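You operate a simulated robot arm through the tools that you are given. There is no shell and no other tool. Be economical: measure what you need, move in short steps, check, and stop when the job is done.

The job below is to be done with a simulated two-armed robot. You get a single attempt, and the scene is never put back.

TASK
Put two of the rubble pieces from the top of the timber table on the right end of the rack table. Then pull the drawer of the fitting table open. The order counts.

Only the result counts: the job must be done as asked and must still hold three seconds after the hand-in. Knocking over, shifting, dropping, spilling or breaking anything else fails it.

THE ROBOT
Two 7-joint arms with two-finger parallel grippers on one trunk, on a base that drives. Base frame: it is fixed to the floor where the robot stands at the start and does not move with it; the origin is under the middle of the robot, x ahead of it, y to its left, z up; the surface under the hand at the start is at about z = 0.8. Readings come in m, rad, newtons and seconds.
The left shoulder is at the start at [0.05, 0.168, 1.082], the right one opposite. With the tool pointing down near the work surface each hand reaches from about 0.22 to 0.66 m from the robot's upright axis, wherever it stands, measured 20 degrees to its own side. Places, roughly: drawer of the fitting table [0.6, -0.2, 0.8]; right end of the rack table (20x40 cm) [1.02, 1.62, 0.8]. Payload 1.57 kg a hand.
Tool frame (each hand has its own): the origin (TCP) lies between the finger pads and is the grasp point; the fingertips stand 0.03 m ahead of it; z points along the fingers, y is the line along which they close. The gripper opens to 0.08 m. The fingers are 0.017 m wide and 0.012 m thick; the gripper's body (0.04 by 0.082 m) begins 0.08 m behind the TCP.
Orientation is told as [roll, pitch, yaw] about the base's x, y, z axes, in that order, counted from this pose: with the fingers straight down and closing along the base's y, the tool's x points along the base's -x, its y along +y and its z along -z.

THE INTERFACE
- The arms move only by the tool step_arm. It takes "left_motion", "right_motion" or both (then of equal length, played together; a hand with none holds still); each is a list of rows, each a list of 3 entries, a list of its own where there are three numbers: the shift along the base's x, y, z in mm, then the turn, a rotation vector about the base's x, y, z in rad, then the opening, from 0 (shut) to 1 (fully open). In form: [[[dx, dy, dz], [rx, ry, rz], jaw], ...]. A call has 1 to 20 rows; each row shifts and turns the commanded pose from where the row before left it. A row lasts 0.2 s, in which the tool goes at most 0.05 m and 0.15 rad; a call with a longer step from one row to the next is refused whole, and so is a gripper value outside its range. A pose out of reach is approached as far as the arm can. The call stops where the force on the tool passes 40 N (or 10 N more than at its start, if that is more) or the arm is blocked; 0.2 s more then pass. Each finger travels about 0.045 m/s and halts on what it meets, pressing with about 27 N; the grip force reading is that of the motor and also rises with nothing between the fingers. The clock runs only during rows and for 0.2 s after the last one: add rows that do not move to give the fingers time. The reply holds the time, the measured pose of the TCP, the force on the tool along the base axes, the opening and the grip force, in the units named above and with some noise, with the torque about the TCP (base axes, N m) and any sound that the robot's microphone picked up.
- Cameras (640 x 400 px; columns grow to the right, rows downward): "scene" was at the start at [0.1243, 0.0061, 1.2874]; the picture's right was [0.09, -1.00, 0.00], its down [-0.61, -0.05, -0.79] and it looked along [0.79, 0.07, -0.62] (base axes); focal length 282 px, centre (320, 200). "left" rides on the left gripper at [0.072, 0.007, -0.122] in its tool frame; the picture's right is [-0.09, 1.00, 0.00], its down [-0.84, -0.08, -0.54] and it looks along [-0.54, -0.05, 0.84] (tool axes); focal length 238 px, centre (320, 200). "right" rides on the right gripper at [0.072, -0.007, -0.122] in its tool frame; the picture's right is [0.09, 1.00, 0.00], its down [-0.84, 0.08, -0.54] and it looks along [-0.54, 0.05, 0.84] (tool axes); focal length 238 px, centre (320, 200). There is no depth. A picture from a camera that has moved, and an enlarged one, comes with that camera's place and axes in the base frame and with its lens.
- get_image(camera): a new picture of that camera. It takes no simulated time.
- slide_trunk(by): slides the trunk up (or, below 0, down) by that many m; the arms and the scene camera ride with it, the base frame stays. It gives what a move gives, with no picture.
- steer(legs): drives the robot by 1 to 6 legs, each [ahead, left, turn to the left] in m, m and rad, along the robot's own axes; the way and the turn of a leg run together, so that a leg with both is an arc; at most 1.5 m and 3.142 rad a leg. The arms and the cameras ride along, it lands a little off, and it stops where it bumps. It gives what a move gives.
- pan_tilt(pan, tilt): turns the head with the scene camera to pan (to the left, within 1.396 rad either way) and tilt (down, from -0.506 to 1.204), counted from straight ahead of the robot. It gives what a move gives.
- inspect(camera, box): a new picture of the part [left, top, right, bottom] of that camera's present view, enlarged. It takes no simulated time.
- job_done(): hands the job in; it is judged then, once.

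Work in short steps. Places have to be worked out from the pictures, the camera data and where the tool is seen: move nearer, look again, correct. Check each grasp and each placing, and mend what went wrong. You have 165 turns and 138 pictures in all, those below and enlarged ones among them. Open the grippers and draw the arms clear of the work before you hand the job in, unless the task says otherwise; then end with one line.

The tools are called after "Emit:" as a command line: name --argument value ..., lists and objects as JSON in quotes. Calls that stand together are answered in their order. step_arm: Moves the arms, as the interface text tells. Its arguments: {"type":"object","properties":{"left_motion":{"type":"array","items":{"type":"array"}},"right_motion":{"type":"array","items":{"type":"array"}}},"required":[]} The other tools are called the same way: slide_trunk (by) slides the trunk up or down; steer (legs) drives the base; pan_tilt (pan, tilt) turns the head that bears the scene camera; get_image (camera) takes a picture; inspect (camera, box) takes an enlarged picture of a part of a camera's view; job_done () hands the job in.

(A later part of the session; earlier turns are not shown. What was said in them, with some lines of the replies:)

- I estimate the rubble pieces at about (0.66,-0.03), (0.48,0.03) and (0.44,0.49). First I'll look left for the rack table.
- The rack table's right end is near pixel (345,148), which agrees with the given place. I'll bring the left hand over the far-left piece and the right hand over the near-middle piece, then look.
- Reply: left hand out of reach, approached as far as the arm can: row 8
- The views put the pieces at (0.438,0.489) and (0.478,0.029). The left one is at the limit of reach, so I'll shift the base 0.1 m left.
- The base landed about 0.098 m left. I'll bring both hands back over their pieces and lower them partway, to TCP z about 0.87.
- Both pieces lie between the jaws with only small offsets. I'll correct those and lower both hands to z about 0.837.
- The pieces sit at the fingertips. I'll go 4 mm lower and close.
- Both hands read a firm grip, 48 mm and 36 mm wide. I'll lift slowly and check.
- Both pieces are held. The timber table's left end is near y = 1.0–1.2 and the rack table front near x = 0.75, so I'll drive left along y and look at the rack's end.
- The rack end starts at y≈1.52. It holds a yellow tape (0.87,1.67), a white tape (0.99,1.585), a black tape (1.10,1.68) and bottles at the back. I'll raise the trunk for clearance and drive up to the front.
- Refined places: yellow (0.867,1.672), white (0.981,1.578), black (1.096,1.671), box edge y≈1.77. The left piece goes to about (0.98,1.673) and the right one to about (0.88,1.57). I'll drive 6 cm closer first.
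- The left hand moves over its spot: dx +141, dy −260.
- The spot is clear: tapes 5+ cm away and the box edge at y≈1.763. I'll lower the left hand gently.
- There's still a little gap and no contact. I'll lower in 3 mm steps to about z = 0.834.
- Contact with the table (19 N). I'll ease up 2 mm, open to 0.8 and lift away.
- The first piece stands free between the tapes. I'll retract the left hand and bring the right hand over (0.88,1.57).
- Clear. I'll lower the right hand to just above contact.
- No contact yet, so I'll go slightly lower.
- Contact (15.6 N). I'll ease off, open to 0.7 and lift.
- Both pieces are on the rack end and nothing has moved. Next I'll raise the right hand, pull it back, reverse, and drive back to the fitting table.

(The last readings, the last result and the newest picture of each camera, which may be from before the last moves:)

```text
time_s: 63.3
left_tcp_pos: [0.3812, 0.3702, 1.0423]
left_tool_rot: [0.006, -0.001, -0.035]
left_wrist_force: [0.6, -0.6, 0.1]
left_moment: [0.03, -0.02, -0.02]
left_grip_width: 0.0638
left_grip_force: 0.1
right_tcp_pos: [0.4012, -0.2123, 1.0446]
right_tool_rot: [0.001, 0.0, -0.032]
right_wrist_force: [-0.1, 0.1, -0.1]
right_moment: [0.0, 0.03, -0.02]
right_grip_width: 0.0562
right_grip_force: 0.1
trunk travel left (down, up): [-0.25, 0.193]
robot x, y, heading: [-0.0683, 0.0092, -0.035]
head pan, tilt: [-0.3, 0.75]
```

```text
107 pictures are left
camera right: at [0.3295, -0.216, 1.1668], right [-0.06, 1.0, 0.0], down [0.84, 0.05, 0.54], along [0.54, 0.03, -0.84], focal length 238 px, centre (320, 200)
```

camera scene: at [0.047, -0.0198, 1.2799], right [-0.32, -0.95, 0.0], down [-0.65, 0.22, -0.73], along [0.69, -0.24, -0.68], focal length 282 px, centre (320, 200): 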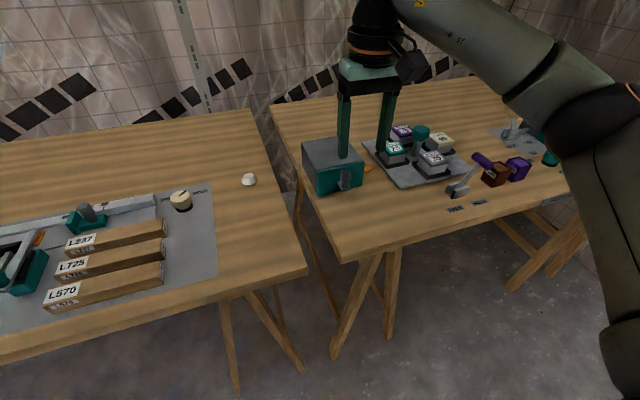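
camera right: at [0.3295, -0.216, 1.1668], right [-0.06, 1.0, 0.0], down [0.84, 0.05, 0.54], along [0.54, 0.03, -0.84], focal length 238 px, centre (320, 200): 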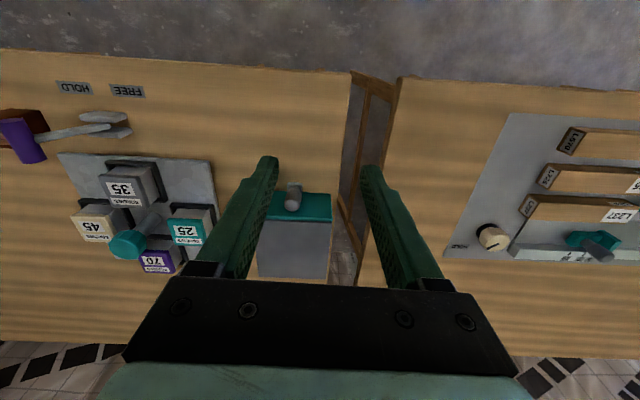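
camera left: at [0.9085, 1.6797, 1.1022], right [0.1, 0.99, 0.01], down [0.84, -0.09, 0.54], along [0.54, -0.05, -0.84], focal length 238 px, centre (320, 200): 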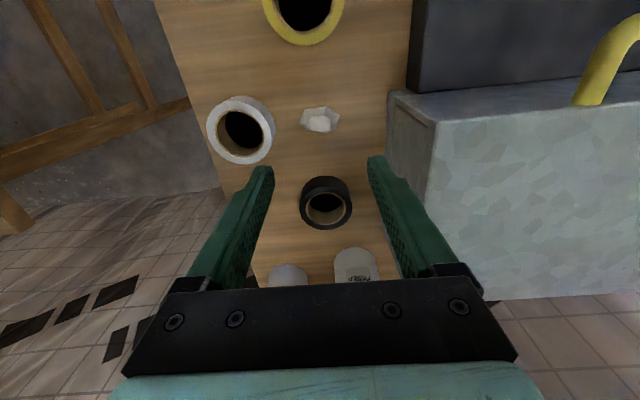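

I'll straighten up and move slightly forward and right, then zoom in on the drawer knob.

Emit:
steer --legs '[[0.06, -0.05, 0.033]]'

Emit:
inspect --camera "right" --box '[200, 120, 440, 270]'

Emit:
inspect --camera "scene" --box '[260, 100, 420, 200]'

```text
time_s: 64.4
left_tcp_pos: [0.4294, 0.3347, 1.0412]
left_tool_rot: [0.006, 0.001, -0.002]
left_wrist_force: [-0.1, -0.1, -0.2]
left_moment: [0.02, 0.01, -0.02]
left_grip_width: 0.0639
left_grip_force: 0.0
right_tcp_pos: [0.4687, -0.2484, 1.0441]
right_tool_rot: [0.001, -0.001, 0.005]
right_wrist_force: [0.6, -0.6, 0.0]
right_moment: [0.03, -0.01, 0.0]
right_grip_width: 0.056
right_grip_force: 0.1
trunk travel left (down, up): [-0.25, 0.193]
robot x, y, heading: [-0.0077, -0.0422, 0.002]
head pan, tilt: [-0.3, 0.75]
```

```text
2.67 times, centred on (320, 195) of right
camera zoom: at [0.397, -0.2541, 1.1666], right [-0.1, 1.0, 0.0], down [0.84, 0.08, 0.54], along [0.54, 0.05, -0.84], focal length 636 px, centre (320, 213)
```

zoom: 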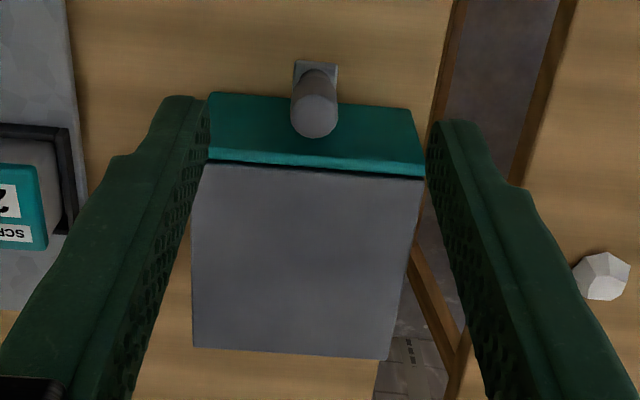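

```text
4.00 times, centred on (340, 150) of scene
camera zoom: at [0.108, -0.0676, 1.2798], right [-0.29, -0.96, 0.0], down [-0.65, 0.2, -0.73], along [0.7, -0.21, -0.68], focal length 1128 px, centre (240, 400)
```

zoom: 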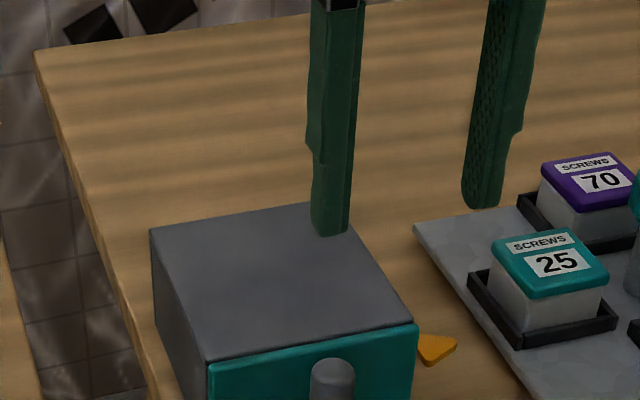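

Let me view the knob's shape from the scene camera.

Emit:
inspect --camera "scene" --box '[280, 150, 400, 225]'

```text
5.33 times, centred on (340, 188) of scene
camera zoom: at [0.108, -0.0676, 1.2798], right [-0.29, -0.96, 0.0], down [-0.65, 0.2, -0.73], along [0.7, -0.21, -0.68], focal length 1503 px, centre (213, 267)
```

zoom: 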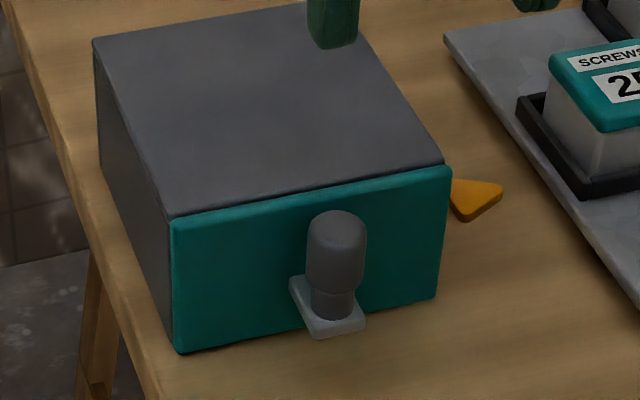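

The handle is a vertical post about 25 mm thick on a bracket, at (0.523,-0.245), from z 0.83 to 0.889. The drawer front is at x≈0.548. I'll move above it with jaws open and look.

Emit:
step_arm --right_motion '[[[18, 1, -20], [0, 0, 0], 1], [[18, 1, -30], [0, 0, 0], 1], [[17, 1, -30], [0, 0, 0], 1], [[0, 0, -15], [0, 0, 0], 1]]'

Emit:
get_image --camera "right"

Emit:
inspect --camera "scene" --box '[260, 110, 420, 210]'

```text
time_s: 65.4
left_tcp_pos: [0.4279, 0.3333, 1.0428]
left_tool_rot: [0.006, -0.001, -0.001]
left_wrist_force: [-0.1, 0.4, -0.2]
left_moment: [0.01, 0.05, -0.03]
left_grip_width: 0.0637
left_grip_force: 0.2
right_tcp_pos: [0.5213, -0.2439, 0.9505]
right_tool_rot: [0.0, 0.001, 0.003]
right_wrist_force: [-0.6, 0.1, 0.2]
right_moment: [0.01, 0.02, 0.0]
right_grip_width: 0.0802
right_grip_force: 0.0
trunk travel left (down, up): [-0.25, 0.193]
robot x, y, heading: [-0.009, -0.0454, 0.001]
head pan, tilt: [-0.3, 0.75]
```

```text
103 pictures are left
camera right: at [0.45, -0.2503, 1.072], right [-0.1, 1.0, 0.0], down [0.84, 0.08, 0.54], along [0.54, 0.05, -0.84], focal length 238 px, centre (320, 200)
```

right: 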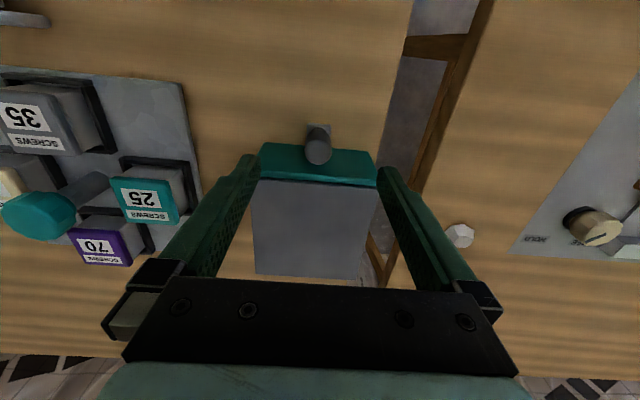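

```text
4.00 times, centred on (340, 160) of scene
camera zoom: at [0.1076, -0.0674, 1.2799], right [-0.29, -0.96, 0.0], down [-0.65, 0.2, -0.73], along [0.7, -0.21, -0.68], focal length 1128 px, centre (240, 360)
```

zoom: 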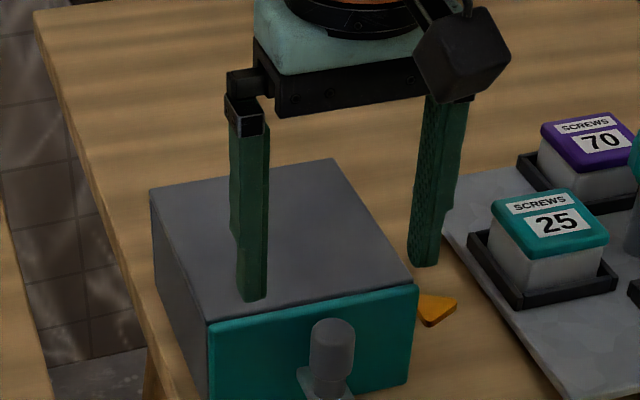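

The post is at (0.524,-0.245), as estimated, and the fingers clear the drawer front. I'll lower to TCP z about 0.875.

Emit:
step_arm --right_motion '[[[0, -1, -30], [0, 0, 0], 1], [[0, 0, -25], [0, 0, 0], 1], [[0, 0, -15], [0, 0, 0], 1], [[0, 0, -6], [0, 0, 0], 1]]'

Emit:
get_image --camera "right"

Emit:
inspect --camera "scene" --box '[260, 120, 420, 220]'

```text
time_s: 66.4
left_tcp_pos: [0.4293, 0.3346, 1.0431]
left_tool_rot: [0.005, 0.0, -0.002]
left_wrist_force: [0.3, -0.4, 0.6]
left_moment: [0.0, 0.0, -0.01]
left_grip_width: 0.0642
left_grip_force: 0.1
right_tcp_pos: [0.5216, -0.2464, 0.8732]
right_tool_rot: [0.001, -0.002, 0.005]
right_wrist_force: [-0.2, 0.6, 0.0]
right_moment: [-0.04, -0.01, -0.02]
right_grip_width: 0.0799
right_grip_force: 0.1
trunk travel left (down, up): [-0.25, 0.193]
robot x, y, heading: [-0.0087, -0.0426, 0.004]
head pan, tilt: [-0.3, 0.75]
```

```text
101 pictures are left
camera right: at [0.4495, -0.2514, 0.9949], right [-0.1, 1.0, 0.0], down [0.84, 0.08, 0.54], along [0.54, 0.05, -0.84], focal length 238 px, centre (320, 200)
```

right: 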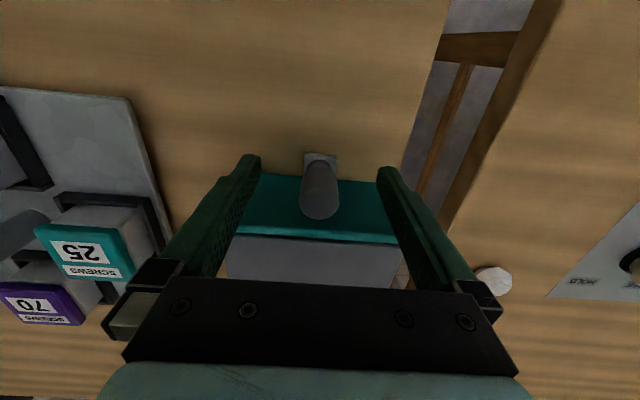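

```text
4.00 times, centred on (340, 170) of scene
camera zoom: at [0.1076, -0.0673, 1.2799], right [-0.29, -0.96, 0.0], down [-0.65, 0.2, -0.73], along [0.7, -0.21, -0.68], focal length 1128 px, centre (240, 320)
```

zoom: 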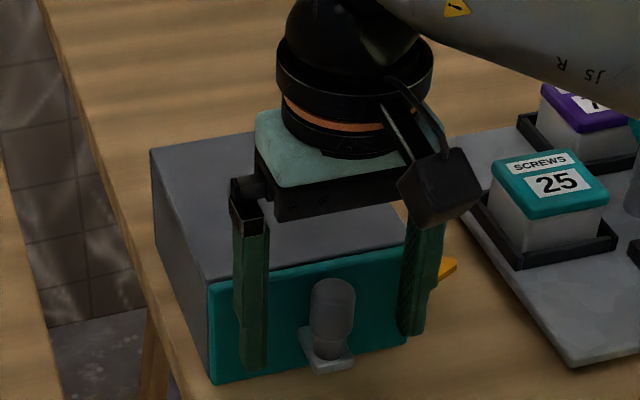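

The post is centred between the fingers. I'll close.

Emit:
step_arm --right_motion '[[[1, 0, 0], [0, 0, 0], 0], [[0, 0, 0], [0, 0, 0], 0], [[0, 0, 0], [0, 0, 0], 0], [[0, 0, 0], [0, 0, 0], 0], [[0, 0, 0], [0, 0, 0], 0], [[0, 0, 0], [0, 0, 0], 0]]'

```text
time_s: 67.8
left_tcp_pos: [0.428, 0.3341, 1.0423]
left_tool_rot: [0.004, 0.0, -0.001]
left_wrist_force: [0.2, 0.1, 0.5]
left_moment: [0.0, 0.03, 0.0]
left_grip_width: 0.0636
left_grip_force: 0.1
right_tcp_pos: [0.5224, -0.2454, 0.8722]
right_tool_rot: [0.001, 0.0, 0.002]
right_wrist_force: [-0.1, -1.6, 0.0]
right_moment: [0.0, 0.02, -0.02]
right_grip_width: 0.0236
right_grip_force: 36.2
trunk travel left (down, up): [-0.25, 0.193]
robot x, y, heading: [-0.0102, -0.0452, 0.001]
head pan, tilt: [-0.3, 0.75]
```

Gripped at 23.6 mm. I'll pull gently along −x.

Emit:
step_arm --right_motion '[[[-4, 0, 0], [0, 0, 0], 0], [[-8, 0, 0], [0, 0, 0], 0], [[-8, 0, 0], [0, 0, 0], 0], [[-10, 0, 0], [0, 0, 0], 0]]'

Emit:
inspect --camera "scene" --box '[260, 120, 420, 220]'

```text
time_s: 68.8
left_tcp_pos: [0.4286, 0.3346, 1.0427]
left_tool_rot: [0.006, -0.001, -0.002]
left_wrist_force: [0.5, 0.1, 0.4]
left_moment: [0.03, 0.01, -0.02]
left_grip_width: 0.0639
left_grip_force: 0.2
right_tcp_pos: [0.4934, -0.246, 0.874]
right_tool_rot: [0.002, -0.001, 0.003]
right_wrist_force: [-1.1, 1.2, -3.5]
right_moment: [-0.04, -0.46, 0.03]
right_grip_width: 0.0236
right_grip_force: 35.7
trunk travel left (down, up): [-0.25, 0.193]
robot x, y, heading: [-0.0139, -0.0422, 0.003]
head pan, tilt: [-0.3, 0.75]
```

```text
4.00 times, centred on (340, 170) of scene
camera zoom: at [0.1078, -0.0672, 1.2798], right [-0.29, -0.96, 0.0], down [-0.65, 0.2, -0.73], along [0.7, -0.21, -0.68], focal length 1128 px, centre (240, 320)
```

zoom: 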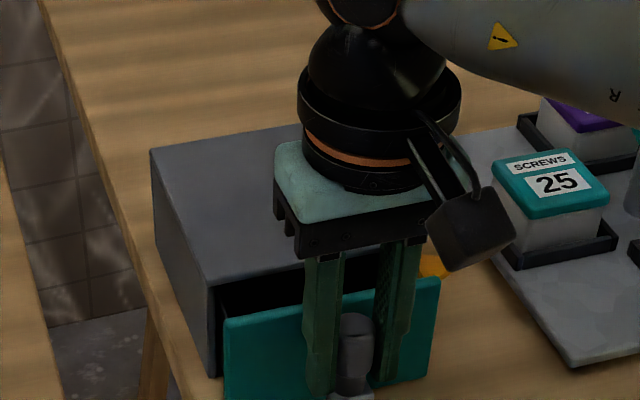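

The drawer slides out and its case stays put. I'll keep pulling.

Emit:
step_arm --right_motion '[[[-10, 0, 0], [0, 0, 0], 0], [[-10, 0, 0], [0, 0, 0], 0], [[-10, 0, 0], [0, 0, 0], 0], [[-10, 0, 0], [0, 0, 0], 0], [[-8, 0, 0], [0, 0, 0], 0]]'

Emit:
get_image --camera "scene"

```text
time_s: 70.0
left_tcp_pos: [0.428, 0.3345, 1.042]
left_tool_rot: [0.006, 0.0, -0.002]
left_wrist_force: [0.4, 0.5, -0.3]
left_moment: [-0.05, 0.02, 0.0]
left_grip_width: 0.0641
left_grip_force: 0.1
right_tcp_pos: [0.4449, -0.2449, 0.8737]
right_tool_rot: [0.0, 0.002, 0.003]
right_wrist_force: [-0.1, 6.9, -9.8]
right_moment: [0.12, -0.47, 0.29]
right_grip_width: 0.0237
right_grip_force: 35.7
trunk travel left (down, up): [-0.25, 0.193]
robot x, y, heading: [-0.0129, -0.0417, 0.004]
head pan, tilt: [-0.3, 0.75]
```

```text
98 pictures are left
camera scene: at [0.1082, -0.0669, 1.2799], right [-0.29, -0.96, 0.0], down [-0.65, 0.2, -0.73], along [0.7, -0.21, -0.68], focal length 282 px, centre (320, 200)
```

scene: 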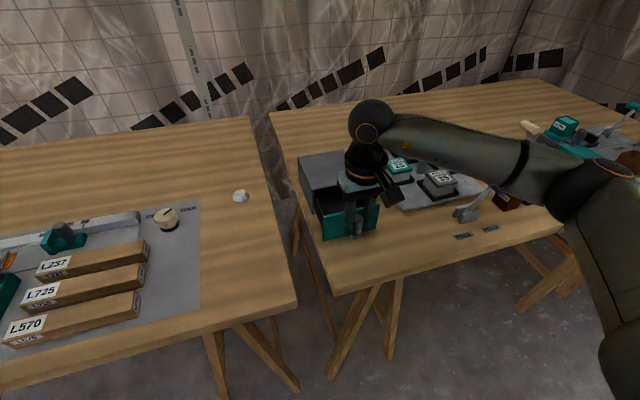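

It is open about 78 mm. A slight side force is building, so I'll pull on gently with a small correction toward +y and −z.

Emit:
step_arm --right_motion '[[[-4, 2, -1], [0, 0, 0], 0], [[-6, 0, 0], [0, 0, 0], 0], [[-6, 0, 0], [0, 0, 0], 0]]'

Emit:
inspect --camera "scene" --box '[270, 130, 430, 260]'

```text
time_s: 70.8
left_tcp_pos: [0.4284, 0.3338, 1.0419]
left_tool_rot: [0.006, 0.001, 0.0]
left_wrist_force: [0.4, 0.0, 0.7]
left_moment: [0.0, -0.01, 0.04]
left_grip_width: 0.0641
left_grip_force: 0.2
right_tcp_pos: [0.4296, -0.2458, 0.8727]
right_tool_rot: [-0.003, -0.001, 0.001]
right_wrist_force: [-0.5, -4.9, 3.1]
right_moment: [0.11, 0.98, -0.14]
right_grip_width: 0.024
right_grip_force: 35.7
trunk travel left (down, up): [-0.25, 0.193]
robot x, y, heading: [-0.0143, -0.041, 0.002]
head pan, tilt: [-0.3, 0.75]
```

```text
3.08 times, centred on (350, 195) of scene
camera zoom: at [0.1076, -0.0677, 1.28], right [-0.29, -0.96, 0.0], down [-0.65, 0.2, -0.73], along [0.7, -0.21, -0.68], focal length 867 px, centre (228, 215)
```

zoom: 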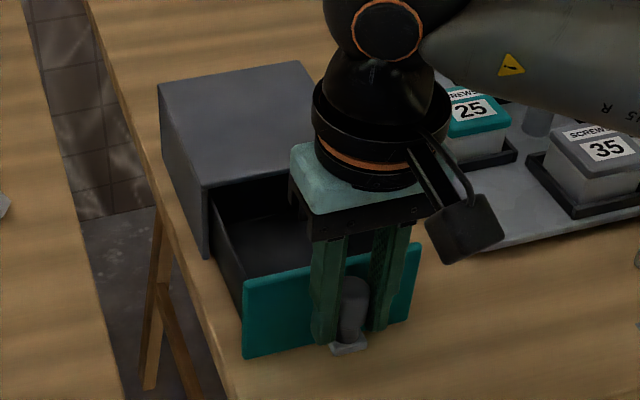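

About 93 mm open with no end stop yet. I'll pull a bit more.

Emit:
step_arm --right_motion '[[[-4, -1, 0], [0, 0, 0], 0], [[-4, 0, 0], [0, 0, 0], 0], [[-4, 0, 0], [0, 0, 0], 0]]'

```text
time_s: 71.6
left_tcp_pos: [0.4277, 0.3344, 1.0418]
left_tool_rot: [0.005, -0.003, -0.002]
left_wrist_force: [-0.3, 0.9, -0.5]
left_moment: [0.04, 0.0, 0.0]
left_grip_width: 0.0638
left_grip_force: 0.0
right_tcp_pos: [0.4169, -0.2455, 0.8726]
right_tool_rot: [0.0, -0.003, 0.004]
right_wrist_force: [0.4, -1.4, 3.7]
right_moment: [0.03, -0.23, -0.02]
right_grip_width: 0.0238
right_grip_force: 36.3
trunk travel left (down, up): [-0.25, 0.193]
robot x, y, heading: [-0.0102, -0.0429, 0.002]
head pan, tilt: [-0.3, 0.75]
```

It is open about 105 mm of a case roughly 130 mm deep. That is clearly open and still supported, so I'll check and then release.

Emit:
step_arm --right_motion '[[[0, 0, 0], [0, 0, 0], 0.5], [[0, 0, 0], [0, 0, 0], 0.9], [[0, 0, 0], [0, 0, 0], 0.9], [[0, 0, 0], [0, 0, 0], 0.9], [[0, 0, 20], [0, 0, 0], 0.9], [[0, 0, 40], [0, 0, 0], 0.9], [[0, 0, 45], [0, 0, 0], 0.9], [[0, 0, 45], [0, 0, 0], 0.9], [[-20, -20, 20], [0, 0, 0], 0.9], [[-20, -40, 0], [0, 0, 0], 0.9]]'

Emit:
get_image --camera "scene"

Emit:
inspect --camera "scene" --box '[270, 130, 430, 260]'

```text
time_s: 73.8
left_tcp_pos: [0.4274, 0.3346, 1.0426]
left_tool_rot: [0.003, -0.003, -0.003]
left_wrist_force: [0.1, 0.5, -0.2]
left_moment: [-0.03, -0.06, -0.01]
left_grip_width: 0.064
left_grip_force: 0.0
right_tcp_pos: [0.3738, -0.3047, 1.0447]
right_tool_rot: [0.0, -0.001, 0.004]
right_wrist_force: [0.6, -0.1, -0.2]
right_moment: [0.02, -0.03, -0.03]
right_grip_width: 0.0721
right_grip_force: 0.1
trunk travel left (down, up): [-0.25, 0.193]
robot x, y, heading: [-0.015, -0.0435, 0.006]
head pan, tilt: [-0.3, 0.75]
```

```text
96 pictures are left
camera scene: at [0.1072, -0.0678, 1.28], right [-0.29, -0.96, 0.0], down [-0.65, 0.2, -0.73], along [0.7, -0.21, -0.68], focal length 282 px, centre (320, 200)
```

scene: 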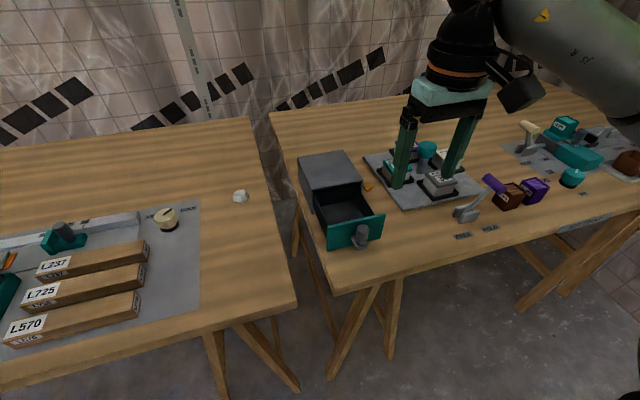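

```text
3.08 times, centred on (350, 195) of scene
camera zoom: at [0.1072, -0.0678, 1.28], right [-0.29, -0.96, 0.0], down [-0.65, 0.2, -0.73], along [0.7, -0.21, -0.68], focal length 867 px, centre (228, 215)
```

zoom: 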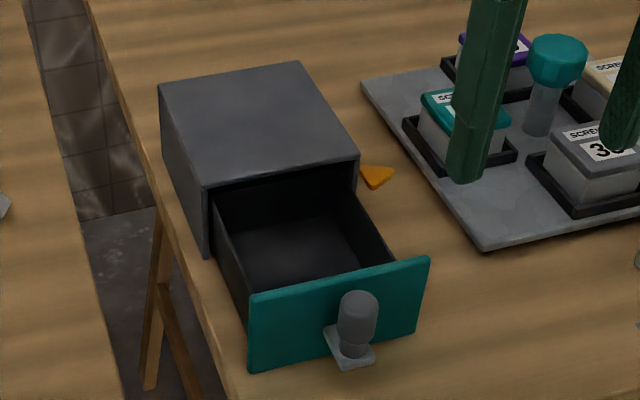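

The drawer stands open and the hands are clear. I'll take one last look at the rack end.

Emit:
pan_tilt --pan 1.1 --tilt 0.35

Emit:
get_image --camera "scene"

```text
time_s: 75.3
left_tcp_pos: [0.4277, 0.3347, 1.0425]
left_tool_rot: [0.005, -0.002, -0.001]
left_wrist_force: [0.6, -0.5, -0.4]
left_moment: [-0.05, -0.02, 0.01]
left_grip_width: 0.0641
left_grip_force: 0.0
right_tcp_pos: [0.3757, -0.3039, 1.0447]
right_tool_rot: [-0.001, 0.001, 0.005]
right_wrist_force: [-1.5, -0.6, -0.1]
right_moment: [-0.01, 0.03, 0.01]
right_grip_width: 0.0721
right_grip_force: 0.0
trunk travel left (down, up): [-0.25, 0.193]
robot x, y, heading: [-0.012, -0.0412, 0.004]
head pan, tilt: [1.1, 0.351]
```

```text
94 pictures are left
camera scene: at [0.0704, 0.0401, 1.3156], right [0.89, -0.45, 0.0], down [-0.16, -0.31, -0.94], along [0.42, 0.84, -0.34], focal length 282 px, centre (320, 200)
```

scene: 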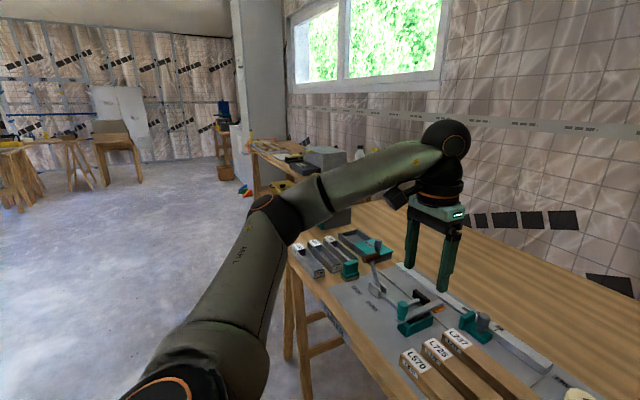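

The arm hides the rack end from here, but it was fine when last seen and nothing has touched it since. Handing in.

Emit:
job_done

```text
The job is handed in.
```

Two rubble pieces are on the right end of the rack table, and after that I pulled the fitting table's drawer about 105 mm open. The arm hid the rack end in the last picture, so I didn't see the pieces again after driving off, but both were standing free when I left them.
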